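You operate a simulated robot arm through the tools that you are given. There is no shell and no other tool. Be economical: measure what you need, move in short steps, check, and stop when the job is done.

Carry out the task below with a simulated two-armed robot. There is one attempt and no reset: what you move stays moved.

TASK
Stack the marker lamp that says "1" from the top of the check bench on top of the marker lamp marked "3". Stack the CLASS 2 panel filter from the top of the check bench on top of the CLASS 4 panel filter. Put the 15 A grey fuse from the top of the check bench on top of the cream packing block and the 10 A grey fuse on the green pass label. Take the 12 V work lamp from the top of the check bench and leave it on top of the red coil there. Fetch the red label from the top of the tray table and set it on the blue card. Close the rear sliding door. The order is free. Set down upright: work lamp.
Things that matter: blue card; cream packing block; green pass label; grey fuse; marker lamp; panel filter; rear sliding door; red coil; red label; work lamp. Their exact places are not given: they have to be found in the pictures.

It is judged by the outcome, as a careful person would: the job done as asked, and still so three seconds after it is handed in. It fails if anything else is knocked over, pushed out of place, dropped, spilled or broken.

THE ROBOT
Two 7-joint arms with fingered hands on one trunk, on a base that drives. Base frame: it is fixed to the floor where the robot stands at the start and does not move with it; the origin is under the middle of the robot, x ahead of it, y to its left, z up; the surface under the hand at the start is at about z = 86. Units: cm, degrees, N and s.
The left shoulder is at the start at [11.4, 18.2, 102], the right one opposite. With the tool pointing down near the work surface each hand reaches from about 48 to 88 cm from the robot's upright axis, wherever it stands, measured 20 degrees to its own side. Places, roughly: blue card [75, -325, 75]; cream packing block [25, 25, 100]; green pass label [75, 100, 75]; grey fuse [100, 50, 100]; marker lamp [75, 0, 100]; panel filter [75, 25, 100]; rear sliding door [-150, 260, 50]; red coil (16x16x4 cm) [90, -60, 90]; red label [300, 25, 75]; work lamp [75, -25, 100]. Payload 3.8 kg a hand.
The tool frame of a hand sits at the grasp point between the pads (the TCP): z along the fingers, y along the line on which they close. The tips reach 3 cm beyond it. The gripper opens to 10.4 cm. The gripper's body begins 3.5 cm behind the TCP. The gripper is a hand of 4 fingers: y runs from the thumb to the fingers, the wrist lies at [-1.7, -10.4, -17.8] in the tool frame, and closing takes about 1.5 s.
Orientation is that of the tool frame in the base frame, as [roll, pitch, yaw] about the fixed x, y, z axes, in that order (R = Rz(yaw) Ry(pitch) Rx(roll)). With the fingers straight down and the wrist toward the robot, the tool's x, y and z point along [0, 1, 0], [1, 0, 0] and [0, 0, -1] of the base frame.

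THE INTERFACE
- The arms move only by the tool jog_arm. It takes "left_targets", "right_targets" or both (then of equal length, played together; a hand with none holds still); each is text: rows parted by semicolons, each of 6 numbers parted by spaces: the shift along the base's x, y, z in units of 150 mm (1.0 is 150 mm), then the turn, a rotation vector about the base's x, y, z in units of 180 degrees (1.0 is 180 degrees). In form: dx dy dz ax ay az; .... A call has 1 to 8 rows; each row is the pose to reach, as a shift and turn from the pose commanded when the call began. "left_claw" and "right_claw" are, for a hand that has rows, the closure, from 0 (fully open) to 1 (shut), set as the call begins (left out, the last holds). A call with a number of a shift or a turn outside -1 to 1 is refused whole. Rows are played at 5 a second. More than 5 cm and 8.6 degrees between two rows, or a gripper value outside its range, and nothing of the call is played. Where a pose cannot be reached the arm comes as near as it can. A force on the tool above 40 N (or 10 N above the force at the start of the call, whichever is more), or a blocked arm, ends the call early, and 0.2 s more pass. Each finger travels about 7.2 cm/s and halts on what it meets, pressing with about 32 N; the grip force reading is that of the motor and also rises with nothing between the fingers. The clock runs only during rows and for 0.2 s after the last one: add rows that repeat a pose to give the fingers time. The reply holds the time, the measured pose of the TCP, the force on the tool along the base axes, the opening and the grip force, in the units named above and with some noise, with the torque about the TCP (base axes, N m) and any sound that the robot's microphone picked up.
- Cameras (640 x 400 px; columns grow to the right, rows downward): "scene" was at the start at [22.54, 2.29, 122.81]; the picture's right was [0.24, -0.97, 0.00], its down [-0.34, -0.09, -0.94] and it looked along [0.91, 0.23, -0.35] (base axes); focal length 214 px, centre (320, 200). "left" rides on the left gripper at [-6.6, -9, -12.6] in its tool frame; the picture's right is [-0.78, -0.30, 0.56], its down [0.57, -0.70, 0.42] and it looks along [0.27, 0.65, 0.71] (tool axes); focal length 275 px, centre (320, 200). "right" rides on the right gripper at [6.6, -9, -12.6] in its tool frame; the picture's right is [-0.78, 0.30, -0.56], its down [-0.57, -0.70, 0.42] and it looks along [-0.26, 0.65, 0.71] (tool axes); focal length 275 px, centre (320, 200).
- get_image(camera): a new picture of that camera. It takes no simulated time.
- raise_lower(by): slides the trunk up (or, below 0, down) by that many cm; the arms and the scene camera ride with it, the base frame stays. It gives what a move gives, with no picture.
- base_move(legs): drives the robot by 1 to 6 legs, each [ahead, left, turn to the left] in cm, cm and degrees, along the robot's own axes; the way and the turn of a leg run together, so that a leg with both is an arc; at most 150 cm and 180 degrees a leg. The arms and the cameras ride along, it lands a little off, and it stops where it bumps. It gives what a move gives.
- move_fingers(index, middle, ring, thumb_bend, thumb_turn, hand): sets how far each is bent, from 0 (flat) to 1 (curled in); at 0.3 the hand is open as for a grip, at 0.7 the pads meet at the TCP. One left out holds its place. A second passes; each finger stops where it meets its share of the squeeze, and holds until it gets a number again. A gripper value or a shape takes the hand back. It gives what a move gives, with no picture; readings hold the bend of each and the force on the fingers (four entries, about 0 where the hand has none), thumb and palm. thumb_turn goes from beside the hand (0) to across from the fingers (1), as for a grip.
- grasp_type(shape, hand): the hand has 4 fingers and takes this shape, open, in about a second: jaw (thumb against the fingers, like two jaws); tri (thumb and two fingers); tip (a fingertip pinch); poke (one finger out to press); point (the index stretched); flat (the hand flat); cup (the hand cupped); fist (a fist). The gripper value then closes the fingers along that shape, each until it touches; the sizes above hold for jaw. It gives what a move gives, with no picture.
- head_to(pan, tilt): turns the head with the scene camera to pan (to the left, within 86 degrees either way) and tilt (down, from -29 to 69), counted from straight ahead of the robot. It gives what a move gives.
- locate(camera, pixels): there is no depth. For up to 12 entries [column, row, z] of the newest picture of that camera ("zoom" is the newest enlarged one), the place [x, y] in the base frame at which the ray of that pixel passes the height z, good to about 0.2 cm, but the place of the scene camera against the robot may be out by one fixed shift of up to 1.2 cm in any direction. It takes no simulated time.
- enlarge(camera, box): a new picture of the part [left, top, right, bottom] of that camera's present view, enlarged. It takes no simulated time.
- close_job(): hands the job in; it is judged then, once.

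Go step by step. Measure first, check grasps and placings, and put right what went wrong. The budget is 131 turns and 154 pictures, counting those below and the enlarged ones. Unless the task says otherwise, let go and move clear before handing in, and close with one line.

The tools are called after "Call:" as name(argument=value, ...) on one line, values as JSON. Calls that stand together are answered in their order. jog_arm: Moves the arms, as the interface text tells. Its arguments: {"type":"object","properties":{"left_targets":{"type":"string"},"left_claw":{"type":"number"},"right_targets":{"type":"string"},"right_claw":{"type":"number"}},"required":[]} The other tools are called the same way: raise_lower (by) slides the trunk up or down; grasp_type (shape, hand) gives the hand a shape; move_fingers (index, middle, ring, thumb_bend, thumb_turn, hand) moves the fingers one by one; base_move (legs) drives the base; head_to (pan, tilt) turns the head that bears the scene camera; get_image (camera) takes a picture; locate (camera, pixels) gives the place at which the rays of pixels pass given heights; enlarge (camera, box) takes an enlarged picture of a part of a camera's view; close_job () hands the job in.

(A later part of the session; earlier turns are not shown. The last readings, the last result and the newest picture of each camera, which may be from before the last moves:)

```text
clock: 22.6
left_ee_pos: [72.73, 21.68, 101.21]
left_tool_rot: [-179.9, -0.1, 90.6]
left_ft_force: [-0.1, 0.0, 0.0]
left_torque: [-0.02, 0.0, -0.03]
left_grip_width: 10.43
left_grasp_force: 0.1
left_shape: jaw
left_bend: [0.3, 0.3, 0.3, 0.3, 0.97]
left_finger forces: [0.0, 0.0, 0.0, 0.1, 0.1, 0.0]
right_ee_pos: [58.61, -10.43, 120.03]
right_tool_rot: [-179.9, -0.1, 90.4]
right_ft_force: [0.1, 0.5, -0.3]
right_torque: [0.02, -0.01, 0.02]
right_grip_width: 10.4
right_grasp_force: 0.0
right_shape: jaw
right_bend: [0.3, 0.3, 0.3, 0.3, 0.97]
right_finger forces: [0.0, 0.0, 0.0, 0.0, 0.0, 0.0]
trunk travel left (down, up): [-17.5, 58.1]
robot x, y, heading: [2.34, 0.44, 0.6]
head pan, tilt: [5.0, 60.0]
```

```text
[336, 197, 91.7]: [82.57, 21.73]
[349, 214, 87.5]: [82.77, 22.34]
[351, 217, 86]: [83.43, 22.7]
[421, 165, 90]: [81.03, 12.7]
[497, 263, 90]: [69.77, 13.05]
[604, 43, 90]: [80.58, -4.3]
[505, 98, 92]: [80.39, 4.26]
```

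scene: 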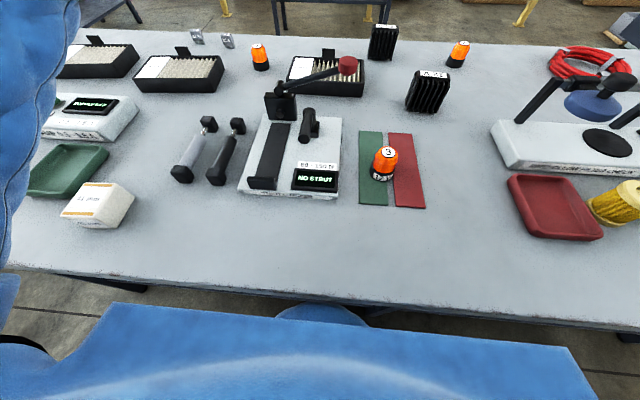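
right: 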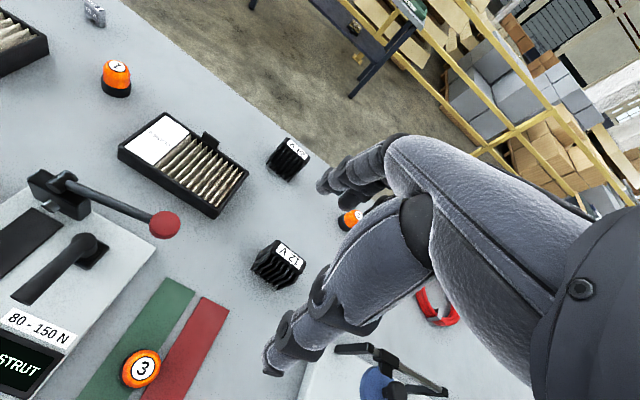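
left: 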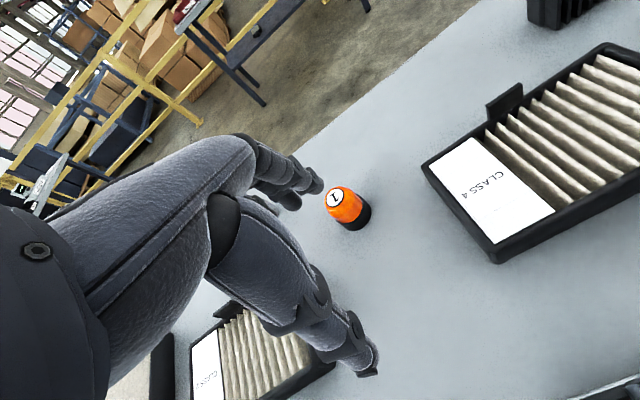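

Call:
jog_arm(left_targets="0.327 0.01 0 0 0 0;0.65 0.01 0 0 0 0;0.65 0.01 -0.25 0 0 0;0.65 0.01 -0.5 0 0 0;0.65 0.01 -0.65 0 0 0;0.65 0.01 -0.747 0 0 0;0.65 0.01 -0.747 0 0 0")

Call:
get_image(camera="left")

```text
clock: 24.2
left_ee_pos: [82.35, 21.87, 90.01]
left_tool_rot: [179.9, -0.1, 90.5]
left_ft_force: [0.0, 0.1, 0.1]
left_torque: [0.03, 0.03, -0.01]
left_grip_width: 10.4
left_grasp_force: 0.2
left_shape: jaw
left_bend: [0.3, 0.3, 0.3, 0.3, 0.97]
left_finger forces: [0.0, 0.0, 0.1, 0.0, 0.0, 0.1]
right_ee_pos: [58.43, -10.4, 120.04]
right_tool_rot: [-179.9, 0.0, 90.3]
right_ft_force: [-0.7, 0.0, -0.3]
right_torque: [0.0, 0.0, 0.01]
right_grip_width: 10.4
right_grasp_force: 0.0
right_shape: jaw
right_bend: [0.3, 0.3, 0.3, 0.3, 0.97]
right_finger forces: [0.0, 0.1, 0.1, 0.0, 0.0, 0.1]
trunk travel left (down, up): [-17.5, 58.1]
robot x, y, heading: [2.05, 0.18, 0.4]
head pan, tilt: [5.0, 60.0]
```

```text
120 pictures are left
```

left: 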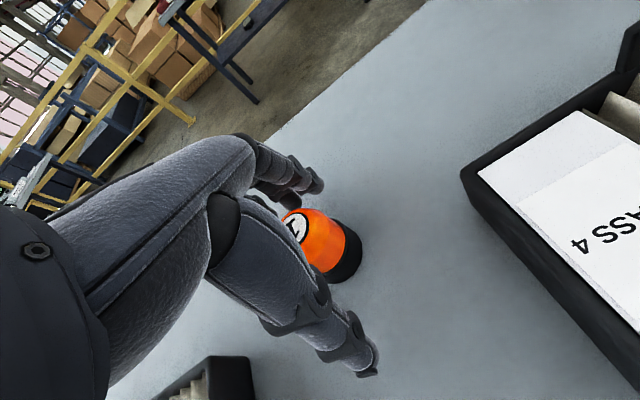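

Lamp "1" stands between thumb and fingers. I close on it.

Call:
jog_arm(left_targets="0 0 0 0 0 0;0 0 0 0 0 0;0 0 0 0 0 0;0 0 0 0 0 0;0 0 0 0 0 0;0 0 0 0 0 0;0 0 0 0 0 0;0 0 0 0 0 0", left_claw=1)

Call:
jog_arm(left_targets="0 0 0.1 0 0 0;0 0 0.3 0 0 0;0 0 0.5 0 0 0;-0.3 0 0.7 0 0 0")

Call:
get_image(camera="left")

```text
clock: 26.0
left_ee_pos: [82.38, 21.87, 90.02]
left_tool_rot: [180.0, 0.0, 90.5]
left_ft_force: [-0.5, -0.6, -0.2]
left_torque: [0.0, 0.02, 0.01]
left_grip_width: 3.12
left_grasp_force: 32.2
left_shape: jaw
left_bend: [0.74, 0.53, 0.58, 0.74, 1.0]
left_finger forces: [17.0, 10.8, 0.0, 0.0, 27.2, 0.0]
right_ee_pos: [58.54, -10.34, 120.11]
right_tool_rot: [179.9, -0.1, 90.4]
right_ft_force: [0.2, -0.2, 0.9]
right_torque: [0.0, -0.01, -0.01]
right_grip_width: 10.38
right_grasp_force: 0.0
right_shape: jaw
right_bend: [0.3, 0.3, 0.3, 0.3, 0.97]
right_finger forces: [0.0, 0.0, 0.1, 0.1, 0.0, 0.0]
trunk travel left (down, up): [-17.5, 58.1]
robot x, y, heading: [2.29, 0.17, 0.6]
head pan, tilt: [5.0, 60.0]
```

```text
refused: row 4 steps farther than a row can; nothing moved
```

```text
119 pictures are left
```

left: 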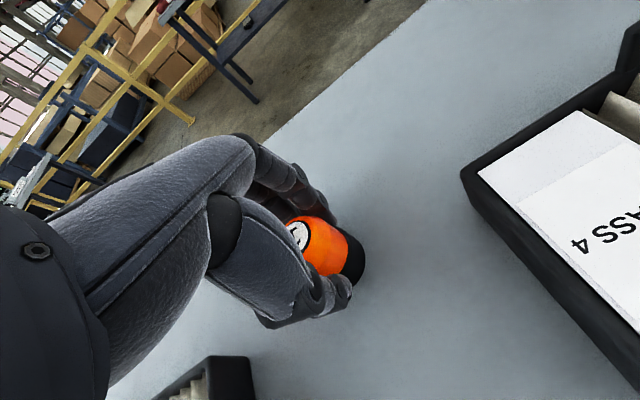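

The lamp is gripped (27 N on thumb). Lift straight and check.

Call:
jog_arm(left_targets="0 0 0.1 0 0 0;0 0 0.3 0 0 0;-0.1 0 0.5 0 0 0;-0.3 0 0.65 0 0 0;-0.6 0 0.65 0 0 0")

Call:
get_image(camera="left")

Call:
enlarge(camera="left", box=[240, 180, 400, 280])

```text
clock: 27.2
left_ee_pos: [73.19, 21.8, 99.96]
left_tool_rot: [-179.9, 0.0, 90.6]
left_ft_force: [0.4, 0.3, -0.9]
left_torque: [-0.03, 0.0, 0.0]
left_grip_width: 3.12
left_grasp_force: 32.3
left_shape: jaw
left_bend: [0.74, 0.53, 0.58, 0.74, 1.0]
left_finger forces: [17.2, 10.6, 0.0, 0.0, 27.2, 0.0]
right_ee_pos: [58.48, -10.45, 119.95]
right_tool_rot: [-180.0, 0.0, 90.4]
right_ft_force: [0.0, 0.6, 0.0]
right_torque: [-0.02, -0.04, -0.04]
right_grip_width: 10.37
right_grasp_force: 0.1
right_shape: jaw
right_bend: [0.3, 0.3, 0.3, 0.3, 0.97]
right_finger forces: [0.0, 0.0, 0.0, 0.0, 0.0, 0.0]
trunk travel left (down, up): [-17.5, 58.1]
robot x, y, heading: [2.53, 0.44, 0.4]
head pan, tilt: [5.0, 60.0]
```

```text
118 pictures are left
```

left: 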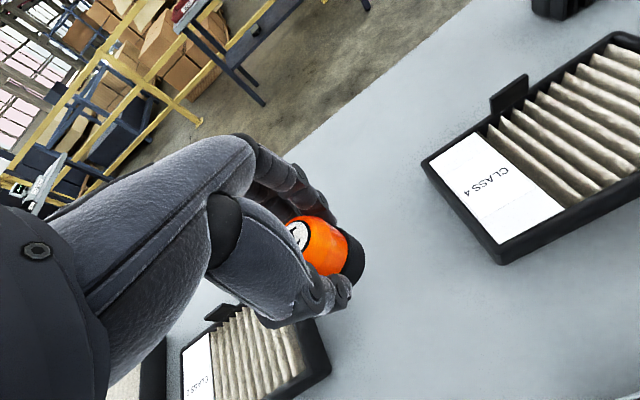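

```text
4.00 times, centred on (320, 230) of left
```

zoom: 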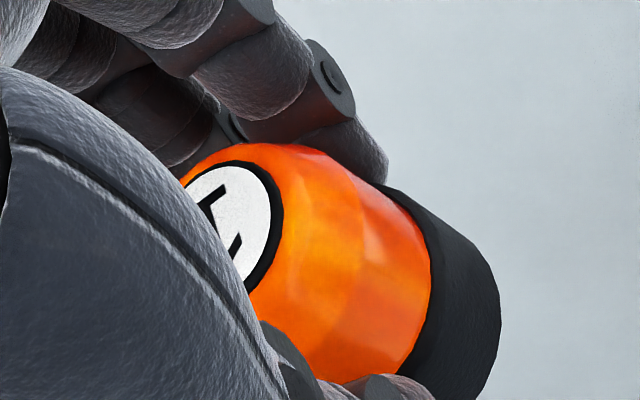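

The lamp is held upright. I measure its offset in the hand, then raise it before driving.

Call:
locate(camera="left", pixels=[[299, 234, 101.7], [350, 256, 96], [363, 270, 96], [357, 235, 96]])

Call:
jog_arm(left_targets="-0.3 0 0.1 0 0 0;-0.6 0 0.2 0 0 0;-0.8 0 0.45 0 0 0;-0.8 0 0.75 0 0 0")

Call:
base_move(legs=[[-8, -25, 0]])

Call:
get_image(camera="left")

Call:
get_image(camera="right")

```text
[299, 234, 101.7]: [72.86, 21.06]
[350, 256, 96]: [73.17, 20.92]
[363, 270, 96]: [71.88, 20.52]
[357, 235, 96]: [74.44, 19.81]
```

```text
clock: 28.2
left_ee_pos: [61.21, 21.78, 111.06]
left_tool_rot: [-180.0, 0.0, 90.6]
left_ft_force: [-1.0, -0.2, -1.0]
left_torque: [-0.03, 0.02, 0.03]
left_grip_width: 3.08
left_grasp_force: 32.1
left_shape: jaw
left_bend: [0.74, 0.53, 0.58, 0.74, 1.0]
left_finger forces: [17.2, 10.9, 0.0, 0.0, 27.0, 0.1]
right_ee_pos: [58.57, -10.45, 120.0]
right_tool_rot: [-180.0, -0.1, 90.4]
right_ft_force: [-0.1, 0.3, -0.8]
right_torque: [0.01, 0.03, -0.01]
right_grip_width: 10.37
right_grasp_force: 0.0
right_shape: jaw
right_bend: [0.3, 0.3, 0.3, 0.3, 0.97]
right_finger forces: [0.0, 0.2, 0.0, 0.0, 0.1, 0.1]
trunk travel left (down, up): [-17.5, 58.1]
robot x, y, heading: [2.1, 0.52, 0.4]
head pan, tilt: [5.0, 60.0]
```

```text
clock: 30.1
left_ee_pos: [53.54, -3.53, 111.22]
left_tool_rot: [-180.0, 0.0, 90.5]
left_ft_force: [-0.3, -0.3, -0.6]
left_torque: [0.02, 0.01, -0.03]
left_grip_width: 3.1
left_grasp_force: 32.1
left_shape: jaw
left_bend: [0.74, 0.53, 0.58, 0.74, 1.0]
left_finger forces: [17.1, 10.9, 0.1, 0.0, 27.1, 0.1]
right_ee_pos: [50.72, -35.6, 120.03]
right_tool_rot: [180.0, 0.0, 90.4]
right_ft_force: [-0.5, -0.3, -0.6]
right_torque: [0.0, -0.02, 0.01]
right_grip_width: 10.37
right_grasp_force: 0.2
right_shape: jaw
right_bend: [0.3, 0.3, 0.3, 0.3, 0.97]
right_finger forces: [0.0, 0.0, 0.0, 0.0, 0.1, 0.1]
trunk travel left (down, up): [-17.5, 58.1]
robot x, y, heading: [-5.4, -24.91, 0.6]
head pan, tilt: [5.0, 60.0]
```

```text
116 pictures are left
```

left: 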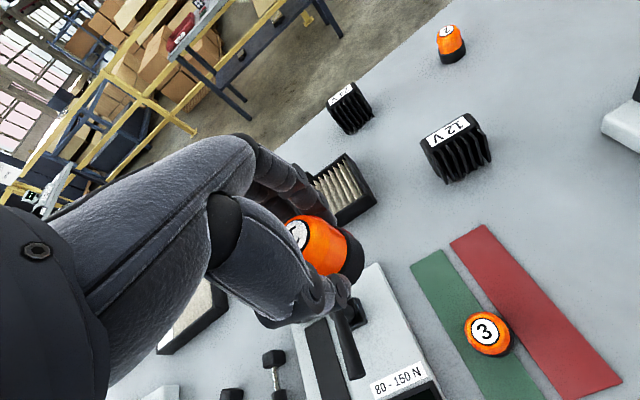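

```text
115 pictures are left
```

right: 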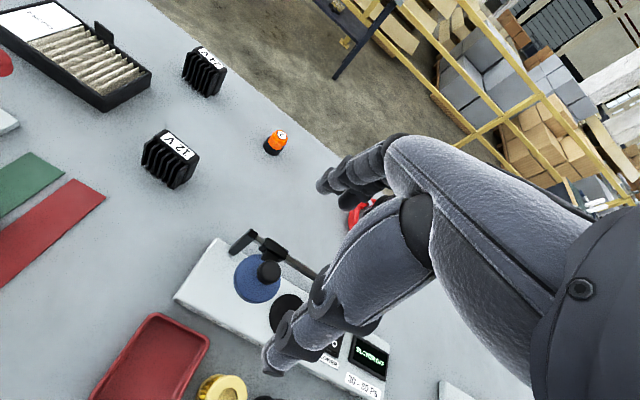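

Call:
locate(camera="left", pixels=[[484, 330, 91.7], [490, 340, 87.5], [492, 343, 86], [430, 315, 98], [320, 330, 98]])

Call:
enlarge(camera="left", box=[420, 280, 560, 367])

Call:
enlarge(camera="left", box=[260, 190, 380, 265])

```text
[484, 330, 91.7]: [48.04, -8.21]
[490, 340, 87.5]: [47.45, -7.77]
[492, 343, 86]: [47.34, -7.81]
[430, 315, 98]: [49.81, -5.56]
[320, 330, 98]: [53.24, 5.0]
```

```text
4.57 times, centred on (490, 324) of left
```

zoom: 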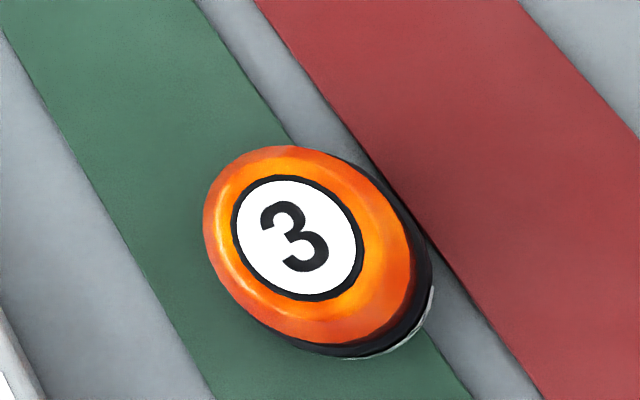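

```text
5.33 times, centred on (320, 228) of left
```

zoom: 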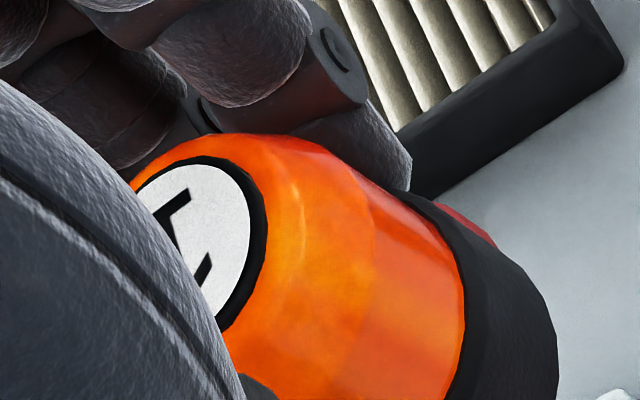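

Call:
jog_arm(left_targets="-0.18 -0.13 0 0 0 0;-0.36 -0.253 0 0 0 0;-0.36 -0.253 -0.3 0 0 0;-0.36 -0.253 -0.6 0 0 0;-0.36 -0.253 -0.8 0 0 0;-0.36 -0.253 -0.88 0 0 0;-0.36 -0.253 -0.88 0 0 0")

Call:
get_image(camera="left")

Call:
get_image(camera="scene")

Call:
get_image(camera="right")

```text
clock: 31.7
left_ee_pos: [48.02, -7.18, 98.07]
left_tool_rot: [179.9, 0.0, 90.5]
left_ft_force: [0.3, 0.4, -1.3]
left_torque: [0.01, 0.02, -0.03]
left_grip_width: 3.11
left_grasp_force: 31.9
left_shape: jaw
left_bend: [0.74, 0.53, 0.58, 0.74, 1.0]
left_finger forces: [17.2, 11.0, 0.0, 0.0, 26.9, 0.1]
right_ee_pos: [50.55, -35.67, 120.04]
right_tool_rot: [-180.0, 0.0, 90.4]
right_ft_force: [0.4, 0.5, 0.0]
right_torque: [0.01, 0.01, -0.01]
right_grip_width: 10.38
right_grasp_force: 0.1
right_shape: jaw
right_bend: [0.3, 0.3, 0.3, 0.3, 0.97]
right_finger forces: [0.0, 0.0, 0.0, 0.1, 0.1, 0.0]
trunk travel left (down, up): [-17.5, 58.1]
robot x, y, heading: [-5.36, -25.05, 0.6]
head pan, tilt: [5.0, 60.0]
```

```text
112 pictures are left
```

left: 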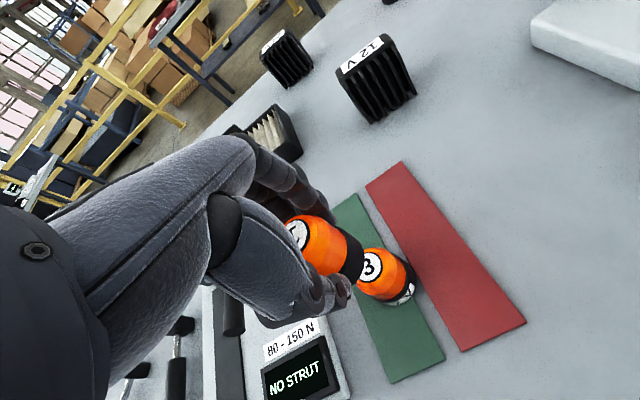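

```text
111 pictures are left
```

scene: 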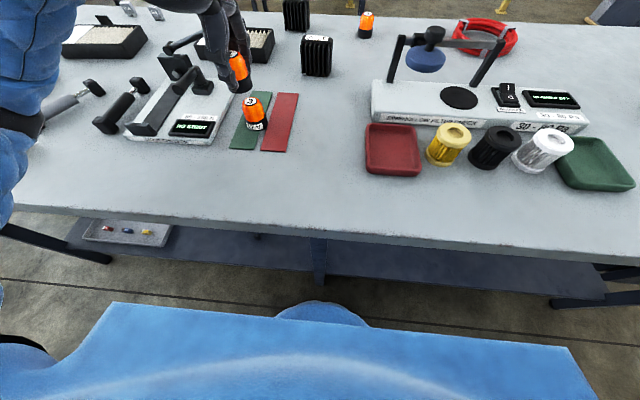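

```text
110 pictures are left
```

right: 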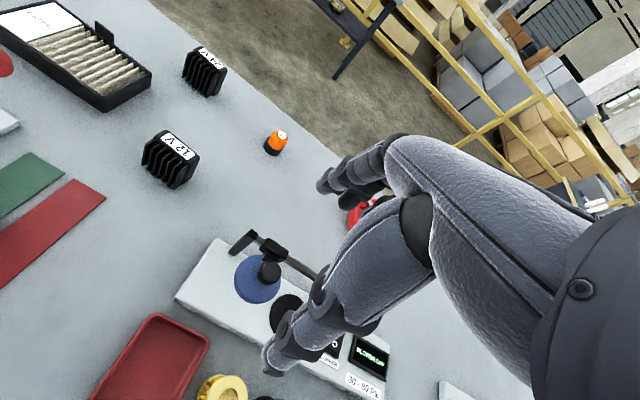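

Call:
enlarge(camera="left", box=[270, 200, 430, 300])

Call:
enlarge(camera="scene", box=[200, 45, 296, 105])

Call:
enlarge(camera="scene", box=[205, 75, 301, 135])

```text
4.00 times, centred on (350, 250) of left
```

zoom: 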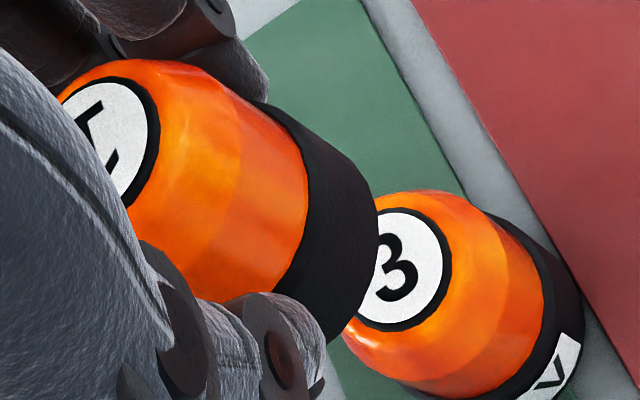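

```text
6.67 times, centred on (248, 75) of scene
```

zoom: 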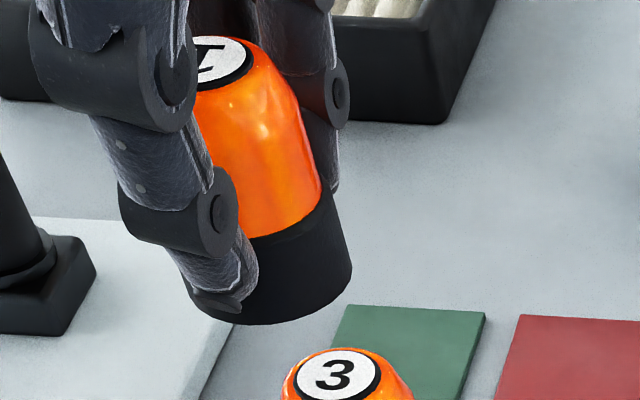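

```text
6.67 times, centred on (253, 105) of scene
```

zoom: 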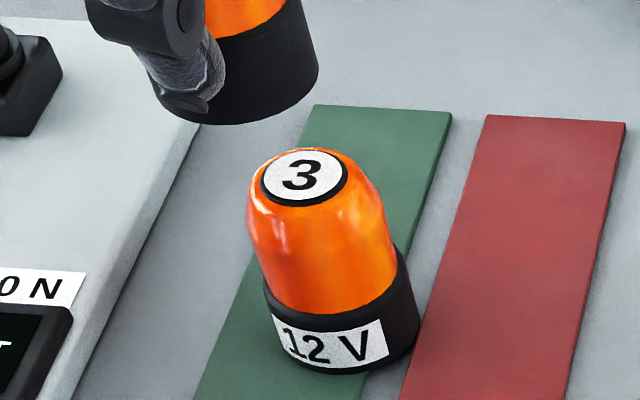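

Call:
enlarge(camera="left", box=[270, 200, 430, 300])

Call:
locate(camera="zoom", pixels=[[378, 205, 94.07], [365, 275, 94.07], [335, 335, 94.07], [365, 165, 94.07], [158, 125, 99.8], [120, 205, 99.8], [402, 267, 91.9], [457, 265, 91.9], [350, 270, 91.9]])

```text
4.00 times, centred on (350, 250) of left
```

zoom: 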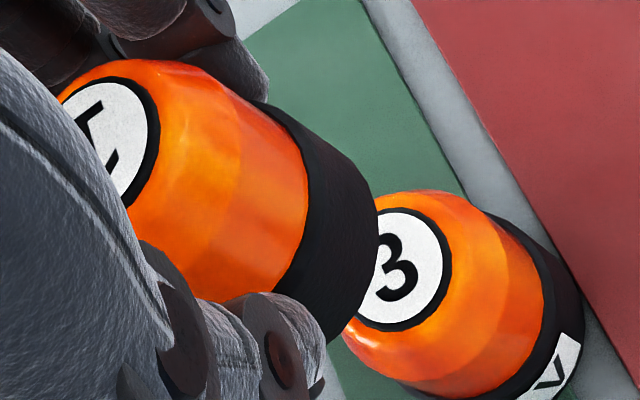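

```text
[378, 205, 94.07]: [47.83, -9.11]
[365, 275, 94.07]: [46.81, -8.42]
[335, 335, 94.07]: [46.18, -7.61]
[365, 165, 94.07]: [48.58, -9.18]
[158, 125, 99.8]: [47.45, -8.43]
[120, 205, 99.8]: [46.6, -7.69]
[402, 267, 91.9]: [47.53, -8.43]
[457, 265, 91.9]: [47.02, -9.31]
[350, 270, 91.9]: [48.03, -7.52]
```

Rim fit puts lamp 1's centre at about [48.2,-7.1], lamp 3's top at [48.0,-8.15, 90.9]. I shift by (-0.25,-1.0) and lower gently.

Call:
jog_arm(left_targets="-0.015 -0.067 0 0 0 0;-0.015 -0.067 -0.1 0 0 0;-0.015 -0.067 -0.14 0 0 0;-0.015 -0.067 -0.14 0 0 0")

Call:
enlarge(camera="left", box=[270, 200, 430, 300])

Call:
enlarge(camera="scene", box=[200, 65, 296, 125])

```text
clock: 32.7
left_ee_pos: [47.82, -8.16, 95.72]
left_tool_rot: [-180.0, 0.0, 90.5]
left_ft_force: [-0.3, -0.7, -0.7]
left_torque: [-0.01, -0.01, -0.01]
left_grip_width: 3.09
left_grasp_force: 31.9
left_shape: jaw
left_bend: [0.74, 0.53, 0.58, 0.74, 1.0]
left_finger forces: [17.2, 11.0, 0.0, 0.0, 27.0, 0.1]
right_ee_pos: [50.62, -35.67, 120.05]
right_tool_rot: [-179.9, -0.1, 90.3]
right_ft_force: [0.0, 0.5, -0.8]
right_torque: [0.01, 0.01, 0.0]
right_grip_width: 10.4
right_grasp_force: 0.0
right_shape: jaw
right_bend: [0.3, 0.3, 0.3, 0.3, 0.97]
right_finger forces: [0.0, 0.1, 0.1, 0.0, 0.0, 0.0]
trunk travel left (down, up): [-17.5, 58.1]
robot x, y, heading: [-5.34, -24.76, 0.3]
head pan, tilt: [5.0, 60.0]
```

```text
4.00 times, centred on (350, 250) of left
```

zoom: 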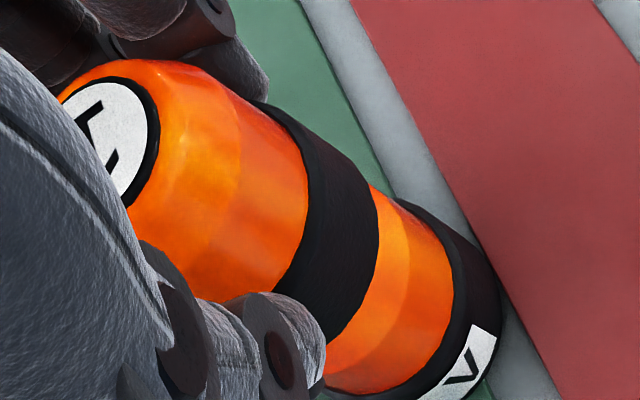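

```text
6.67 times, centred on (248, 95) of scene
```

zoom: 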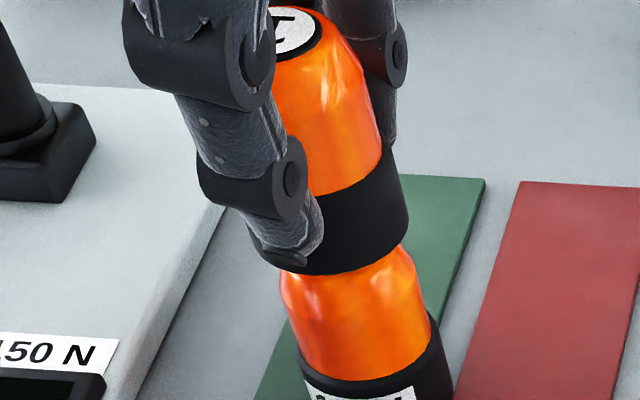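

Aligned in both views. I lower in fine steps until contact shows.

Call:
jog_arm(left_targets="0 0 -0.015 0 0 0;0 0 -0.025 0 0 0;0 0 -0.035 0 0 0;0 0 -0.04 0 0 0;0 0 -0.04 0 0 0")

Call:
enlarge(camera="scene", box=[200, 65, 296, 125])

```text
clock: 33.9
left_ee_pos: [47.7, -8.15, 95.38]
left_tool_rot: [179.8, 0.0, 90.6]
left_ft_force: [1.7, 0.6, 9.1]
left_torque: [0.04, -0.2, 0.0]
left_grip_width: 3.14
left_grasp_force: 32.4
left_shape: jaw
left_bend: [0.74, 0.53, 0.58, 0.74, 1.0]
left_finger forces: [18.2, 12.5, 0.0, 0.1, 28.0, 0.0]
right_ee_pos: [50.58, -35.65, 120.18]
right_tool_rot: [-180.0, 0.1, 90.5]
right_ft_force: [-0.4, -0.3, -0.3]
right_torque: [0.0, -0.01, 0.01]
right_grip_width: 10.4
right_grasp_force: 0.2
right_shape: jaw
right_bend: [0.3, 0.3, 0.3, 0.3, 0.97]
right_finger forces: [0.0, 0.1, 0.0, 0.0, 0.0, 0.1]
trunk travel left (down, up): [-17.5, 58.1]
robot x, y, heading: [-5.26, -25.07, 0.3]
head pan, tilt: [5.0, 60.0]
```

```text
6.67 times, centred on (248, 95) of scene
```

zoom: 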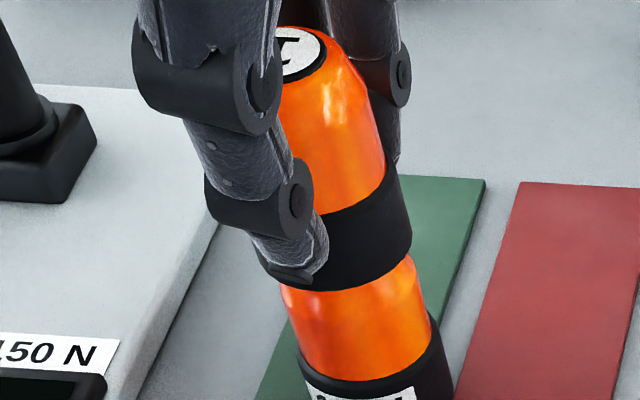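

Contact at 9 N. I relieve the press slightly, open, and rise straight up.

Call:
jog_arm(left_targets="0 0 0.015 0 0 0;0 0 0.015 0 0 0")

Call:
jog_arm(left_targets="0 0 0 0 0 0;0 0 0 0 0 0;0 0 0 0 0 0;0 0 0 0 0 0;0 0 0 0 0 0;0 0 0 0 0 0;0 0 0 0 0 0", left_claw=0)

Call:
enlarge(camera="scene", box=[200, 65, 296, 125])

```text
clock: 34.5
left_ee_pos: [47.82, -8.26, 95.36]
left_tool_rot: [-180.0, -0.2, 90.4]
left_ft_force: [0.2, -0.5, 3.2]
left_torque: [0.02, -0.05, 0.0]
left_grip_width: 3.11
left_grasp_force: 32.1
left_shape: jaw
left_bend: [0.74, 0.53, 0.58, 0.74, 1.0]
left_finger forces: [17.7, 11.6, 0.1, 0.0, 27.4, 0.0]
right_ee_pos: [50.57, -35.6, 119.96]
right_tool_rot: [180.0, -0.1, 90.4]
right_ft_force: [0.4, -0.9, -0.1]
right_torque: [-0.03, 0.02, -0.01]
right_grip_width: 10.4
right_grasp_force: 0.0
right_shape: jaw
right_bend: [0.3, 0.3, 0.3, 0.3, 0.97]
right_finger forces: [0.0, 0.1, 0.0, 0.0, 0.0, 0.0]
trunk travel left (down, up): [-17.5, 58.1]
robot x, y, heading: [-5.54, -25.11, 0.6]
head pan, tilt: [5.0, 60.0]
```

```text
clock: 36.1
left_ee_pos: [47.72, -8.12, 95.4]
left_tool_rot: [180.0, 0.0, 90.5]
left_ft_force: [-0.8, 0.3, 0.6]
left_torque: [0.0, -0.03, 0.0]
left_grip_width: 10.36
left_grasp_force: 0.1
left_shape: jaw
left_bend: [0.3, 0.3, 0.3, 0.3, 0.97]
left_finger forces: [0.0, 0.0, 0.1, 0.0, 0.0, 0.0]
right_ee_pos: [50.57, -35.68, 120.04]
right_tool_rot: [180.0, 0.0, 90.4]
right_ft_force: [0.7, -0.9, -0.3]
right_torque: [0.05, -0.03, -0.04]
right_grip_width: 10.38
right_grasp_force: 0.0
right_shape: jaw
right_bend: [0.3, 0.3, 0.3, 0.3, 0.97]
right_finger forces: [0.0, 0.2, 0.1, 0.0, 0.0, 0.1]
trunk travel left (down, up): [-17.5, 58.1]
robot x, y, heading: [-5.47, -24.91, 0.7]
head pan, tilt: [5.0, 60.0]
```

```text
6.67 times, centred on (248, 95) of scene
```

zoom: 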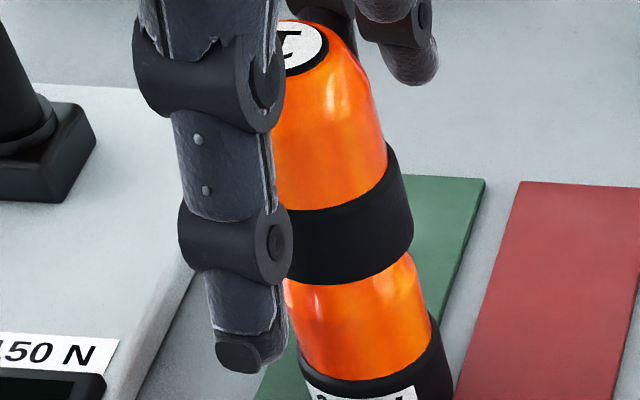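

Lamp 1 stands stacked on 3. I rise clear, then look right to plan driving round to the far side of the bench (coil, fuses and filter tabs are nearer from there).

Call:
jog_arm(left_targets="0 0 0.3 0 0 0;0 0 0.6 0 0 0;0 0 0.9 0 0 0")

Call:
head_to(pan=-45, tilt=25)

Call:
get_image(camera="scene")

Call:
enlarge(camera="left", box=[200, 150, 440, 300])

```text
clock: 36.9
left_ee_pos: [47.71, -8.28, 108.92]
left_tool_rot: [179.9, -0.1, 90.5]
left_ft_force: [-0.4, 0.1, -0.1]
left_torque: [0.0, -0.01, 0.0]
left_grip_width: 10.41
left_grasp_force: 0.1
left_shape: jaw
left_bend: [0.3, 0.3, 0.3, 0.3, 0.97]
left_finger forces: [0.0, 0.1, 0.0, 0.0, 0.0, 0.0]
right_ee_pos: [50.61, -35.62, 120.12]
right_tool_rot: [180.0, 0.0, 90.3]
right_ft_force: [-0.6, 0.1, 0.2]
right_torque: [0.01, -0.02, 0.0]
right_grip_width: 10.38
right_grasp_force: 0.1
right_shape: jaw
right_bend: [0.3, 0.3, 0.3, 0.3, 0.97]
right_finger forces: [0.0, 0.0, 0.1, 0.0, 0.0, 0.0]
trunk travel left (down, up): [-17.5, 58.1]
robot x, y, heading: [-5.49, -25.04, 0.6]
head pan, tilt: [5.0, 60.0]
```

```text
clock: 38.1
left_ee_pos: [47.83, -8.25, 108.84]
left_tool_rot: [180.0, 0.0, 90.5]
left_ft_force: [-0.9, 1.1, -0.2]
left_torque: [0.0, 0.0, -0.02]
left_grip_width: 10.37
left_grasp_force: 0.1
left_shape: jaw
left_bend: [0.3, 0.3, 0.3, 0.3, 0.97]
left_finger forces: [0.1, 0.0, 0.1, 0.0, 0.0, 0.0]
right_ee_pos: [50.76, -35.57, 120.07]
right_tool_rot: [-180.0, 0.1, 90.4]
right_ft_force: [0.5, 0.3, 0.1]
right_torque: [-0.03, 0.05, -0.02]
right_grip_width: 10.39
right_grasp_force: 0.1
right_shape: jaw
right_bend: [0.3, 0.3, 0.3, 0.3, 0.97]
right_finger forces: [0.1, 0.0, 0.1, 0.0, 0.1, 0.1]
trunk travel left (down, up): [-17.5, 58.1]
robot x, y, heading: [-5.6, -24.79, 0.8]
head pan, tilt: [-45.0, 25.0]
```

```text
101 pictures are left
```

scene: 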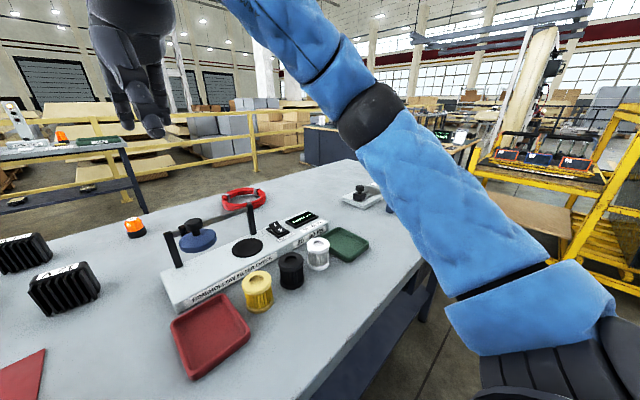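

```text
2.67 times, centred on (320, 225) of left
```

zoom: 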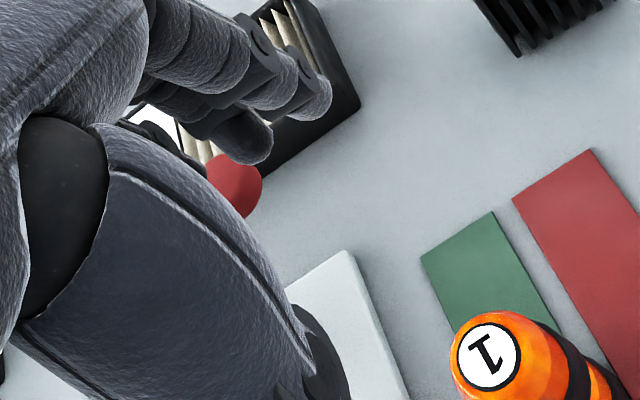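

Call:
locate(camera="scene", pixels=[[347, 160, 86], [424, 262, 86], [380, 188, 86], [155, 210, 86], [243, 207, 90], [243, 190, 90]])

Call:
base_move(legs=[[-20, 0, 0], [0, -75, 0], [0, -75, 0]])

Call:
head_to(pan=20, tilt=30)

Call:
get_image(camera="scene")

Call:
head_to(pan=-30, tilt=20)

Call:
get_image(camera="scene")

```text
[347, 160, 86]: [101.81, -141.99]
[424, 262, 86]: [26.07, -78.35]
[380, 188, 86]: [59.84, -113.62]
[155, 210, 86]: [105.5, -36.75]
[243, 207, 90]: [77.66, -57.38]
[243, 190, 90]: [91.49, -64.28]
```

```text
clock: 47.0
left_ee_pos: [28.94, -158.58, 108.9]
left_tool_rot: [-180.0, -0.1, 90.4]
left_ft_force: [0.2, 0.1, 0.2]
left_torque: [0.04, 0.0, -0.01]
left_grip_width: 10.36
left_grasp_force: 0.0
left_shape: jaw
left_bend: [0.3, 0.3, 0.3, 0.3, 0.97]
left_finger forces: [0.1, 0.0, 0.1, 0.1, 0.0, 0.0]
right_ee_pos: [31.83, -185.69, 119.97]
right_tool_rot: [179.9, 0.0, 90.4]
right_ft_force: [-0.1, 0.1, -0.2]
right_torque: [0.01, 0.01, 0.03]
right_grip_width: 10.37
right_grasp_force: 0.2
right_shape: jaw
right_bend: [0.3, 0.3, 0.3, 0.3, 0.97]
right_finger forces: [0.0, 0.1, 0.0, 0.0, 0.1, 0.1]
trunk travel left (down, up): [-17.5, 58.1]
robot x, y, heading: [-24.04, -174.7, 0.4]
head pan, tilt: [-45.0, 25.0]
```

```text
clock: 48.4
left_ee_pos: [28.96, -158.48, 108.9]
left_tool_rot: [180.0, 0.0, 90.4]
left_ft_force: [-0.6, 0.0, -0.3]
left_torque: [0.0, -0.02, 0.0]
left_grip_width: 10.38
left_grasp_force: 0.0
left_shape: jaw
left_bend: [0.3, 0.3, 0.3, 0.3, 0.97]
left_finger forces: [0.0, 0.0, 0.1, 0.0, 0.0, 0.1]
right_ee_pos: [31.71, -185.78, 120.04]
right_tool_rot: [180.0, -0.1, 90.2]
right_ft_force: [-0.1, -0.5, 0.4]
right_torque: [0.0, 0.0, 0.02]
right_grip_width: 10.38
right_grasp_force: 0.1
right_shape: jaw
right_bend: [0.3, 0.3, 0.3, 0.3, 0.97]
right_finger forces: [0.1, 0.0, 0.0, 0.0, 0.0, 0.0]
trunk travel left (down, up): [-17.5, 58.1]
robot x, y, heading: [-24.54, -175.06, 0.1]
head pan, tilt: [20.0, 30.0]
```

```text
99 pictures are left
```

scene: 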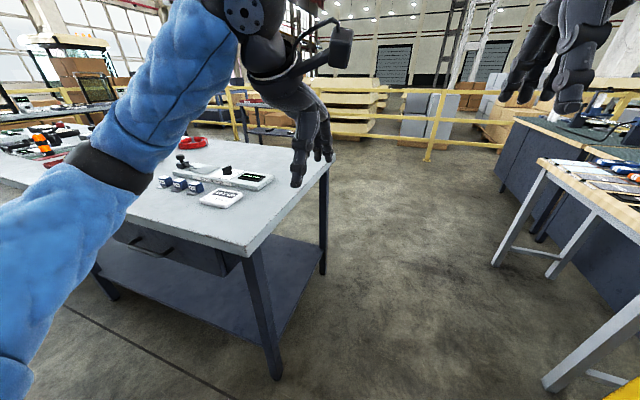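

```text
clock: 49.5
left_ee_pos: [28.82, -158.46, 108.87]
left_tool_rot: [-179.9, 0.0, 90.5]
left_ft_force: [0.2, -0.8, -0.3]
left_torque: [0.02, 0.0, -0.01]
left_grip_width: 10.37
left_grasp_force: 0.0
left_shape: jaw
left_bend: [0.3, 0.3, 0.3, 0.3, 0.97]
left_finger forces: [0.1, 0.1, 0.0, 0.1, 0.0, 0.0]
right_ee_pos: [31.7, -185.8, 120.08]
right_tool_rot: [-180.0, -0.1, 90.3]
right_ft_force: [0.3, -0.5, -0.8]
right_torque: [-0.01, 0.01, 0.02]
right_grip_width: 10.39
right_grasp_force: 0.0
right_shape: jaw
right_bend: [0.3, 0.3, 0.3, 0.3, 0.97]
right_finger forces: [0.0, 0.1, 0.0, 0.0, 0.0, 0.1]
trunk travel left (down, up): [-17.5, 58.1]
robot x, y, heading: [-24.61, -175.1, 0.1]
head pan, tilt: [-30.0, 20.0]
```

```text
98 pictures are left
```

scene: 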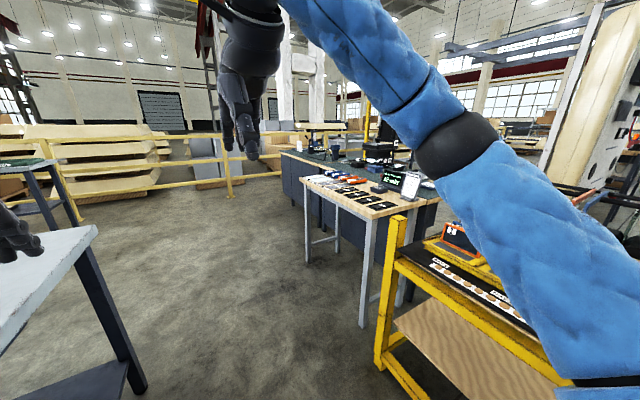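

Call:
locate(camera="scene", pixels=[[96, 228, 86], [305, 180, 75], [363, 217, 75], [392, 225, 60], [433, 195, 75], [342, 163, 75]])

Call:
enlarge(camera="scene", box=[270, 130, 450, 242])

```text
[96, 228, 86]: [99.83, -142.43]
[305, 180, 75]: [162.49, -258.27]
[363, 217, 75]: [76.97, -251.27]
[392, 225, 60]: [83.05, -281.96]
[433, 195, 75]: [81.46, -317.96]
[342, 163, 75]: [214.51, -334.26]
```

```text
3.56 times, centred on (360, 186) of scene
```

zoom: 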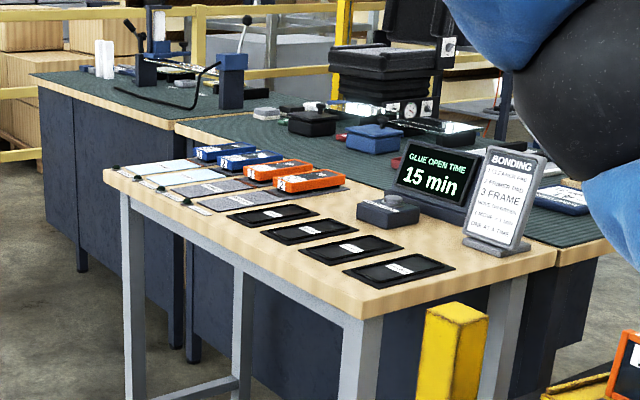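

The gap between bench end (y≈-142) and wooden table (y≈-251) is clear. I drive through it and round to the far side facing back.

Call:
base_move(legs=[[0, -20, 0], [130, 0, 0], [60, 0, 0], [0, 0, 180]])

Call:
head_to(pan=-30, tilt=25)

Call:
get_image(camera="scene")

```text
clock: 67.6
left_ee_pos: [111.62, -212.71, 108.69]
left_tool_rot: [-180.0, 0.0, -89.6]
left_ft_force: [-0.2, -0.3, -0.8]
left_torque: [0.0, -0.02, 0.03]
left_grip_width: 10.36
left_grasp_force: 0.1
left_shape: jaw
left_bend: [0.3, 0.3, 0.3, 0.3, 0.97]
left_finger forces: [0.0, 0.0, 0.0, 0.1, 0.0, 0.1]
right_ee_pos: [108.84, -185.51, 120.01]
right_tool_rot: [-180.0, 0.0, -89.6]
right_ft_force: [0.0, -0.1, 0.6]
right_torque: [0.0, 0.0, -0.01]
right_grip_width: 10.4
right_grasp_force: 0.1
right_shape: jaw
right_bend: [0.3, 0.3, 0.3, 0.3, 0.97]
right_finger forces: [0.0, 0.1, 0.1, 0.0, 0.1, 0.0]
trunk travel left (down, up): [-17.5, 58.1]
robot x, y, heading: [164.87, -196.17, -179.7]
head pan, tilt: [-30.0, 20.0]
```

```text
clock: 68.3
left_ee_pos: [111.57, -212.69, 108.81]
left_tool_rot: [-180.0, 0.0, -89.4]
left_ft_force: [0.4, -0.6, -0.5]
left_torque: [0.0, 0.0, 0.0]
left_grip_width: 10.37
left_grasp_force: 0.0
left_shape: jaw
left_bend: [0.3, 0.3, 0.3, 0.3, 0.97]
left_finger forces: [0.0, 0.0, 0.0, 0.1, 0.0, 0.1]
right_ee_pos: [108.59, -185.5, 120.03]
right_tool_rot: [-180.0, 0.0, -89.8]
right_ft_force: [-0.3, -0.4, -0.3]
right_torque: [-0.04, 0.0, 0.0]
right_grip_width: 10.37
right_grasp_force: 0.1
right_shape: jaw
right_bend: [0.3, 0.3, 0.3, 0.3, 0.97]
right_finger forces: [0.0, 0.1, 0.0, 0.1, 0.1, 0.0]
trunk travel left (down, up): [-17.5, 58.1]
robot x, y, heading: [164.87, -196.57, -179.6]
head pan, tilt: [-30.0, 25.0]
```

```text
96 pictures are left
```

scene: 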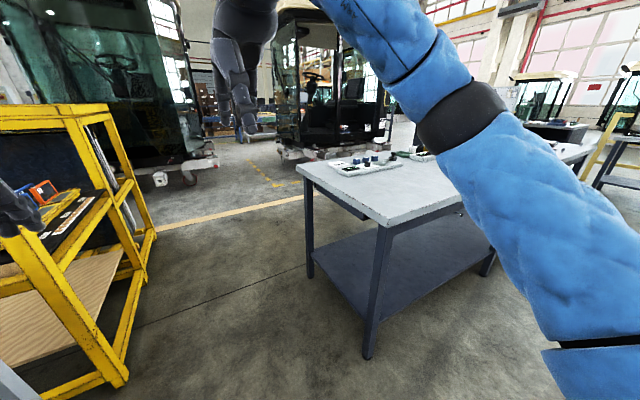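

Call:
base_move(legs=[[0, -110, 0]])

Call:
head_to(pan=-5, tilt=40)

Call:
get_image(camera="scene")

Call:
get_image(camera="right")

```text
clock: 73.8
left_ee_pos: [110.75, -105.04, 108.77]
left_tool_rot: [179.9, -0.1, -89.4]
left_ft_force: [0.1, -0.5, -0.1]
left_torque: [0.01, 0.02, 0.06]
left_grip_width: 10.39
left_grasp_force: 0.0
left_shape: jaw
left_bend: [0.3, 0.3, 0.3, 0.3, 0.97]
left_finger forces: [0.0, 0.0, 0.0, 0.0, 0.1, 0.0]
right_ee_pos: [107.77, -77.7, 120.1]
right_tool_rot: [179.9, 0.0, -89.5]
right_ft_force: [-0.2, 1.1, -0.3]
right_torque: [0.01, 0.03, -0.01]
right_grip_width: 10.39
right_grasp_force: 0.0
right_shape: jaw
right_bend: [0.3, 0.3, 0.3, 0.3, 0.97]
right_finger forces: [0.0, 0.0, 0.0, 0.0, 0.0, 0.1]
trunk travel left (down, up): [-17.5, 58.1]
robot x, y, heading: [163.87, -88.34, -179.6]
head pan, tilt: [-30.0, 25.0]
```

```text
clock: 74.7
left_ee_pos: [110.69, -105.05, 108.86]
left_tool_rot: [180.0, -0.1, -89.4]
left_ft_force: [-0.4, 0.5, 0.0]
left_torque: [0.03, 0.06, -0.02]
left_grip_width: 10.38
left_grasp_force: 0.0
left_shape: jaw
left_bend: [0.3, 0.3, 0.3, 0.3, 0.97]
left_finger forces: [0.0, 0.0, 0.1, 0.0, 0.1, 0.1]
right_ee_pos: [107.93, -77.89, 120.03]
right_tool_rot: [180.0, 0.0, -89.5]
right_ft_force: [0.4, 0.0, 0.6]
right_torque: [-0.02, -0.02, 0.01]
right_grip_width: 10.39
right_grasp_force: 0.0
right_shape: jaw
right_bend: [0.3, 0.3, 0.3, 0.3, 0.97]
right_finger forces: [0.1, 0.1, 0.0, 0.1, 0.0, 0.0]
trunk travel left (down, up): [-17.5, 58.1]
robot x, y, heading: [163.97, -88.72, -179.6]
head pan, tilt: [-5.0, 40.0]
```

```text
95 pictures are left
```

scene: 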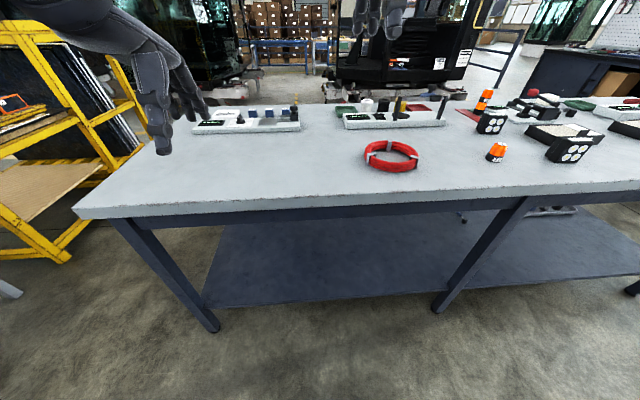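

```text
94 pictures are left
```

right: 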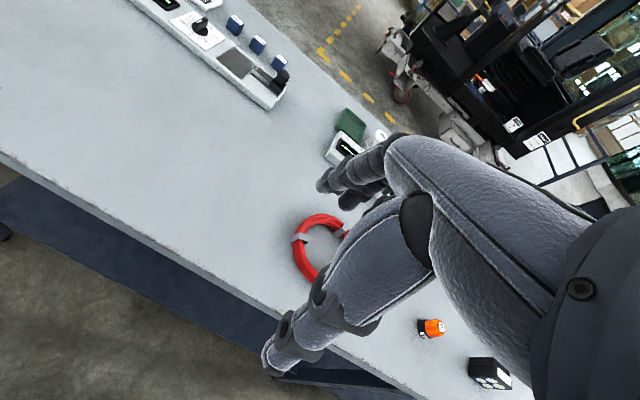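

Call:
enlarge(camera="scene", box=[340, 80, 600, 180])

Call:
locate(camera="scene", pixels=[[364, 150, 89], [417, 156, 89], [393, 142, 89], [389, 172, 87], [491, 133, 86], [571, 163, 86]])

Call:
enlarge(camera="right", box=[270, 200, 430, 300])

```text
2.46 times, centred on (470, 130) of scene
```

zoom: 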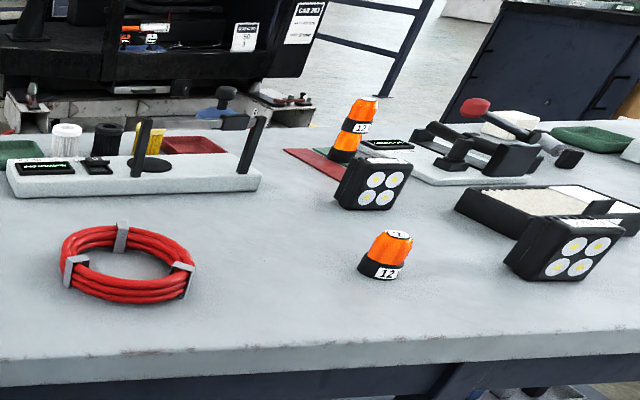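

```text
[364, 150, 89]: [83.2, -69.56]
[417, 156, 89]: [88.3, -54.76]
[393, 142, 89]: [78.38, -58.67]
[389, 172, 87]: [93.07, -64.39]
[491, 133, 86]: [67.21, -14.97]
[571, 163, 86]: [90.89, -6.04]
```

```text
4.00 times, centred on (350, 250) of right
```

zoom: 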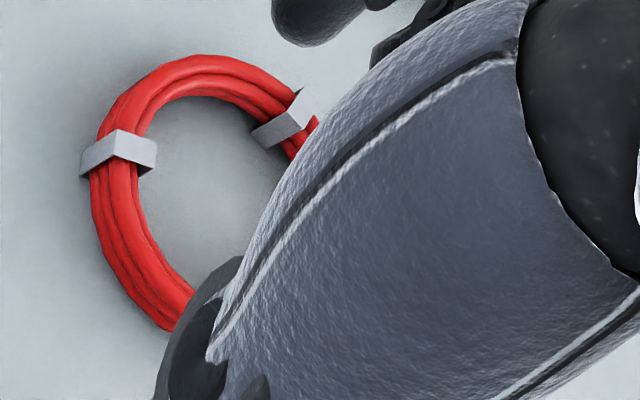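

The coil ring hole is ~10 cm wide, so the lamp must rest on its near arc between clips. First I drive to reach the 12 V lamp; left hand raised for clearance.

Call:
jog_arm(left_targets="0 0 0.3 0 0 0;0.2 0 0.5 0 0 0;0.5 0 0.5 0 0 0;0.7 0 0.5 0 0 0")

Call:
base_move(legs=[[0, -43, 0], [22, 0, 0]])

Call:
get_image(camera="right")

Call:
get_image(camera="left")

```text
clock: 75.7
left_ee_pos: [121.36, -105.16, 116.42]
left_tool_rot: [-179.9, 0.1, -89.4]
left_ft_force: [-0.4, -0.1, -0.9]
left_torque: [-0.01, -0.01, 0.0]
left_grip_width: 10.35
left_grasp_force: 0.0
left_shape: jaw
left_bend: [0.3, 0.3, 0.3, 0.3, 0.97]
left_finger forces: [0.0, 0.1, 0.0, 0.0, 0.0, 0.0]
right_ee_pos: [107.93, -77.88, 120.12]
right_tool_rot: [179.9, 0.1, -89.5]
right_ft_force: [-0.4, 0.1, -0.4]
right_torque: [0.02, 0.0, 0.01]
right_grip_width: 10.38
right_grasp_force: 0.1
right_shape: jaw
right_bend: [0.3, 0.3, 0.3, 0.3, 0.97]
right_finger forces: [0.1, 0.0, 0.0, 0.0, 0.1, 0.0]
trunk travel left (down, up): [-17.5, 58.1]
robot x, y, heading: [163.89, -88.21, -179.4]
head pan, tilt: [-5.0, 40.0]
```

```text
clock: 79.6
left_ee_pos: [99.02, -62.38, 116.24]
left_tool_rot: [179.9, 0.0, -89.6]
left_ft_force: [-0.2, 0.6, 0.4]
left_torque: [-0.01, -0.04, -0.02]
left_grip_width: 10.34
left_grasp_force: 0.1
left_shape: jaw
left_bend: [0.3, 0.3, 0.3, 0.3, 0.97]
left_finger forces: [0.0, 0.0, 0.0, 0.1, 0.0, 0.1]
right_ee_pos: [85.52, -35.08, 119.96]
right_tool_rot: [-179.9, 0.1, -89.7]
right_ft_force: [0.6, 0.5, -0.3]
right_torque: [-0.02, 0.0, 0.04]
right_grip_width: 10.37
right_grasp_force: 0.0
right_shape: jaw
right_bend: [0.3, 0.3, 0.3, 0.3, 0.97]
right_finger forces: [0.0, 0.0, 0.0, 0.0, 0.0, 0.0]
trunk travel left (down, up): [-17.5, 58.1]
robot x, y, heading: [141.53, -46.0, -179.5]
head pan, tilt: [-5.0, 40.0]
```

```text
91 pictures are left
```

right: 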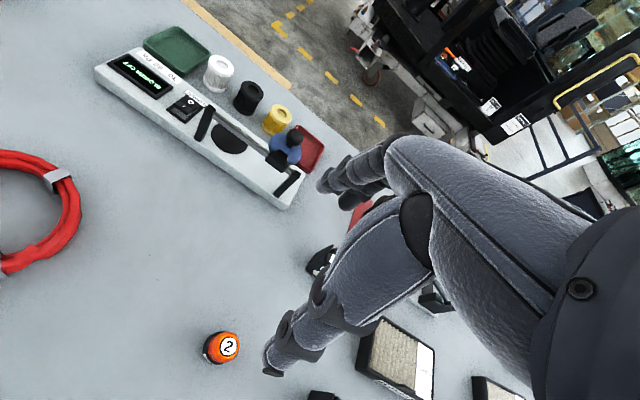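

```text
90 pictures are left
```

left: 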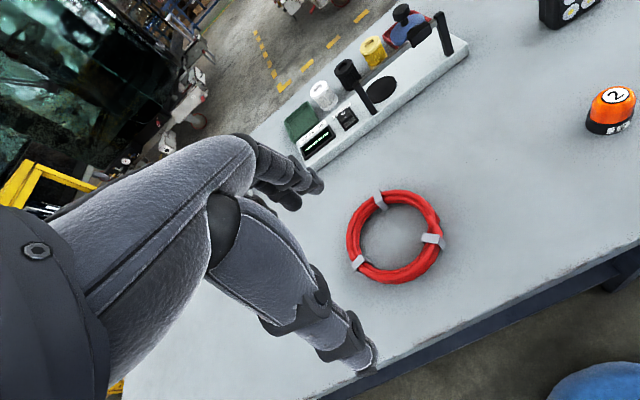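

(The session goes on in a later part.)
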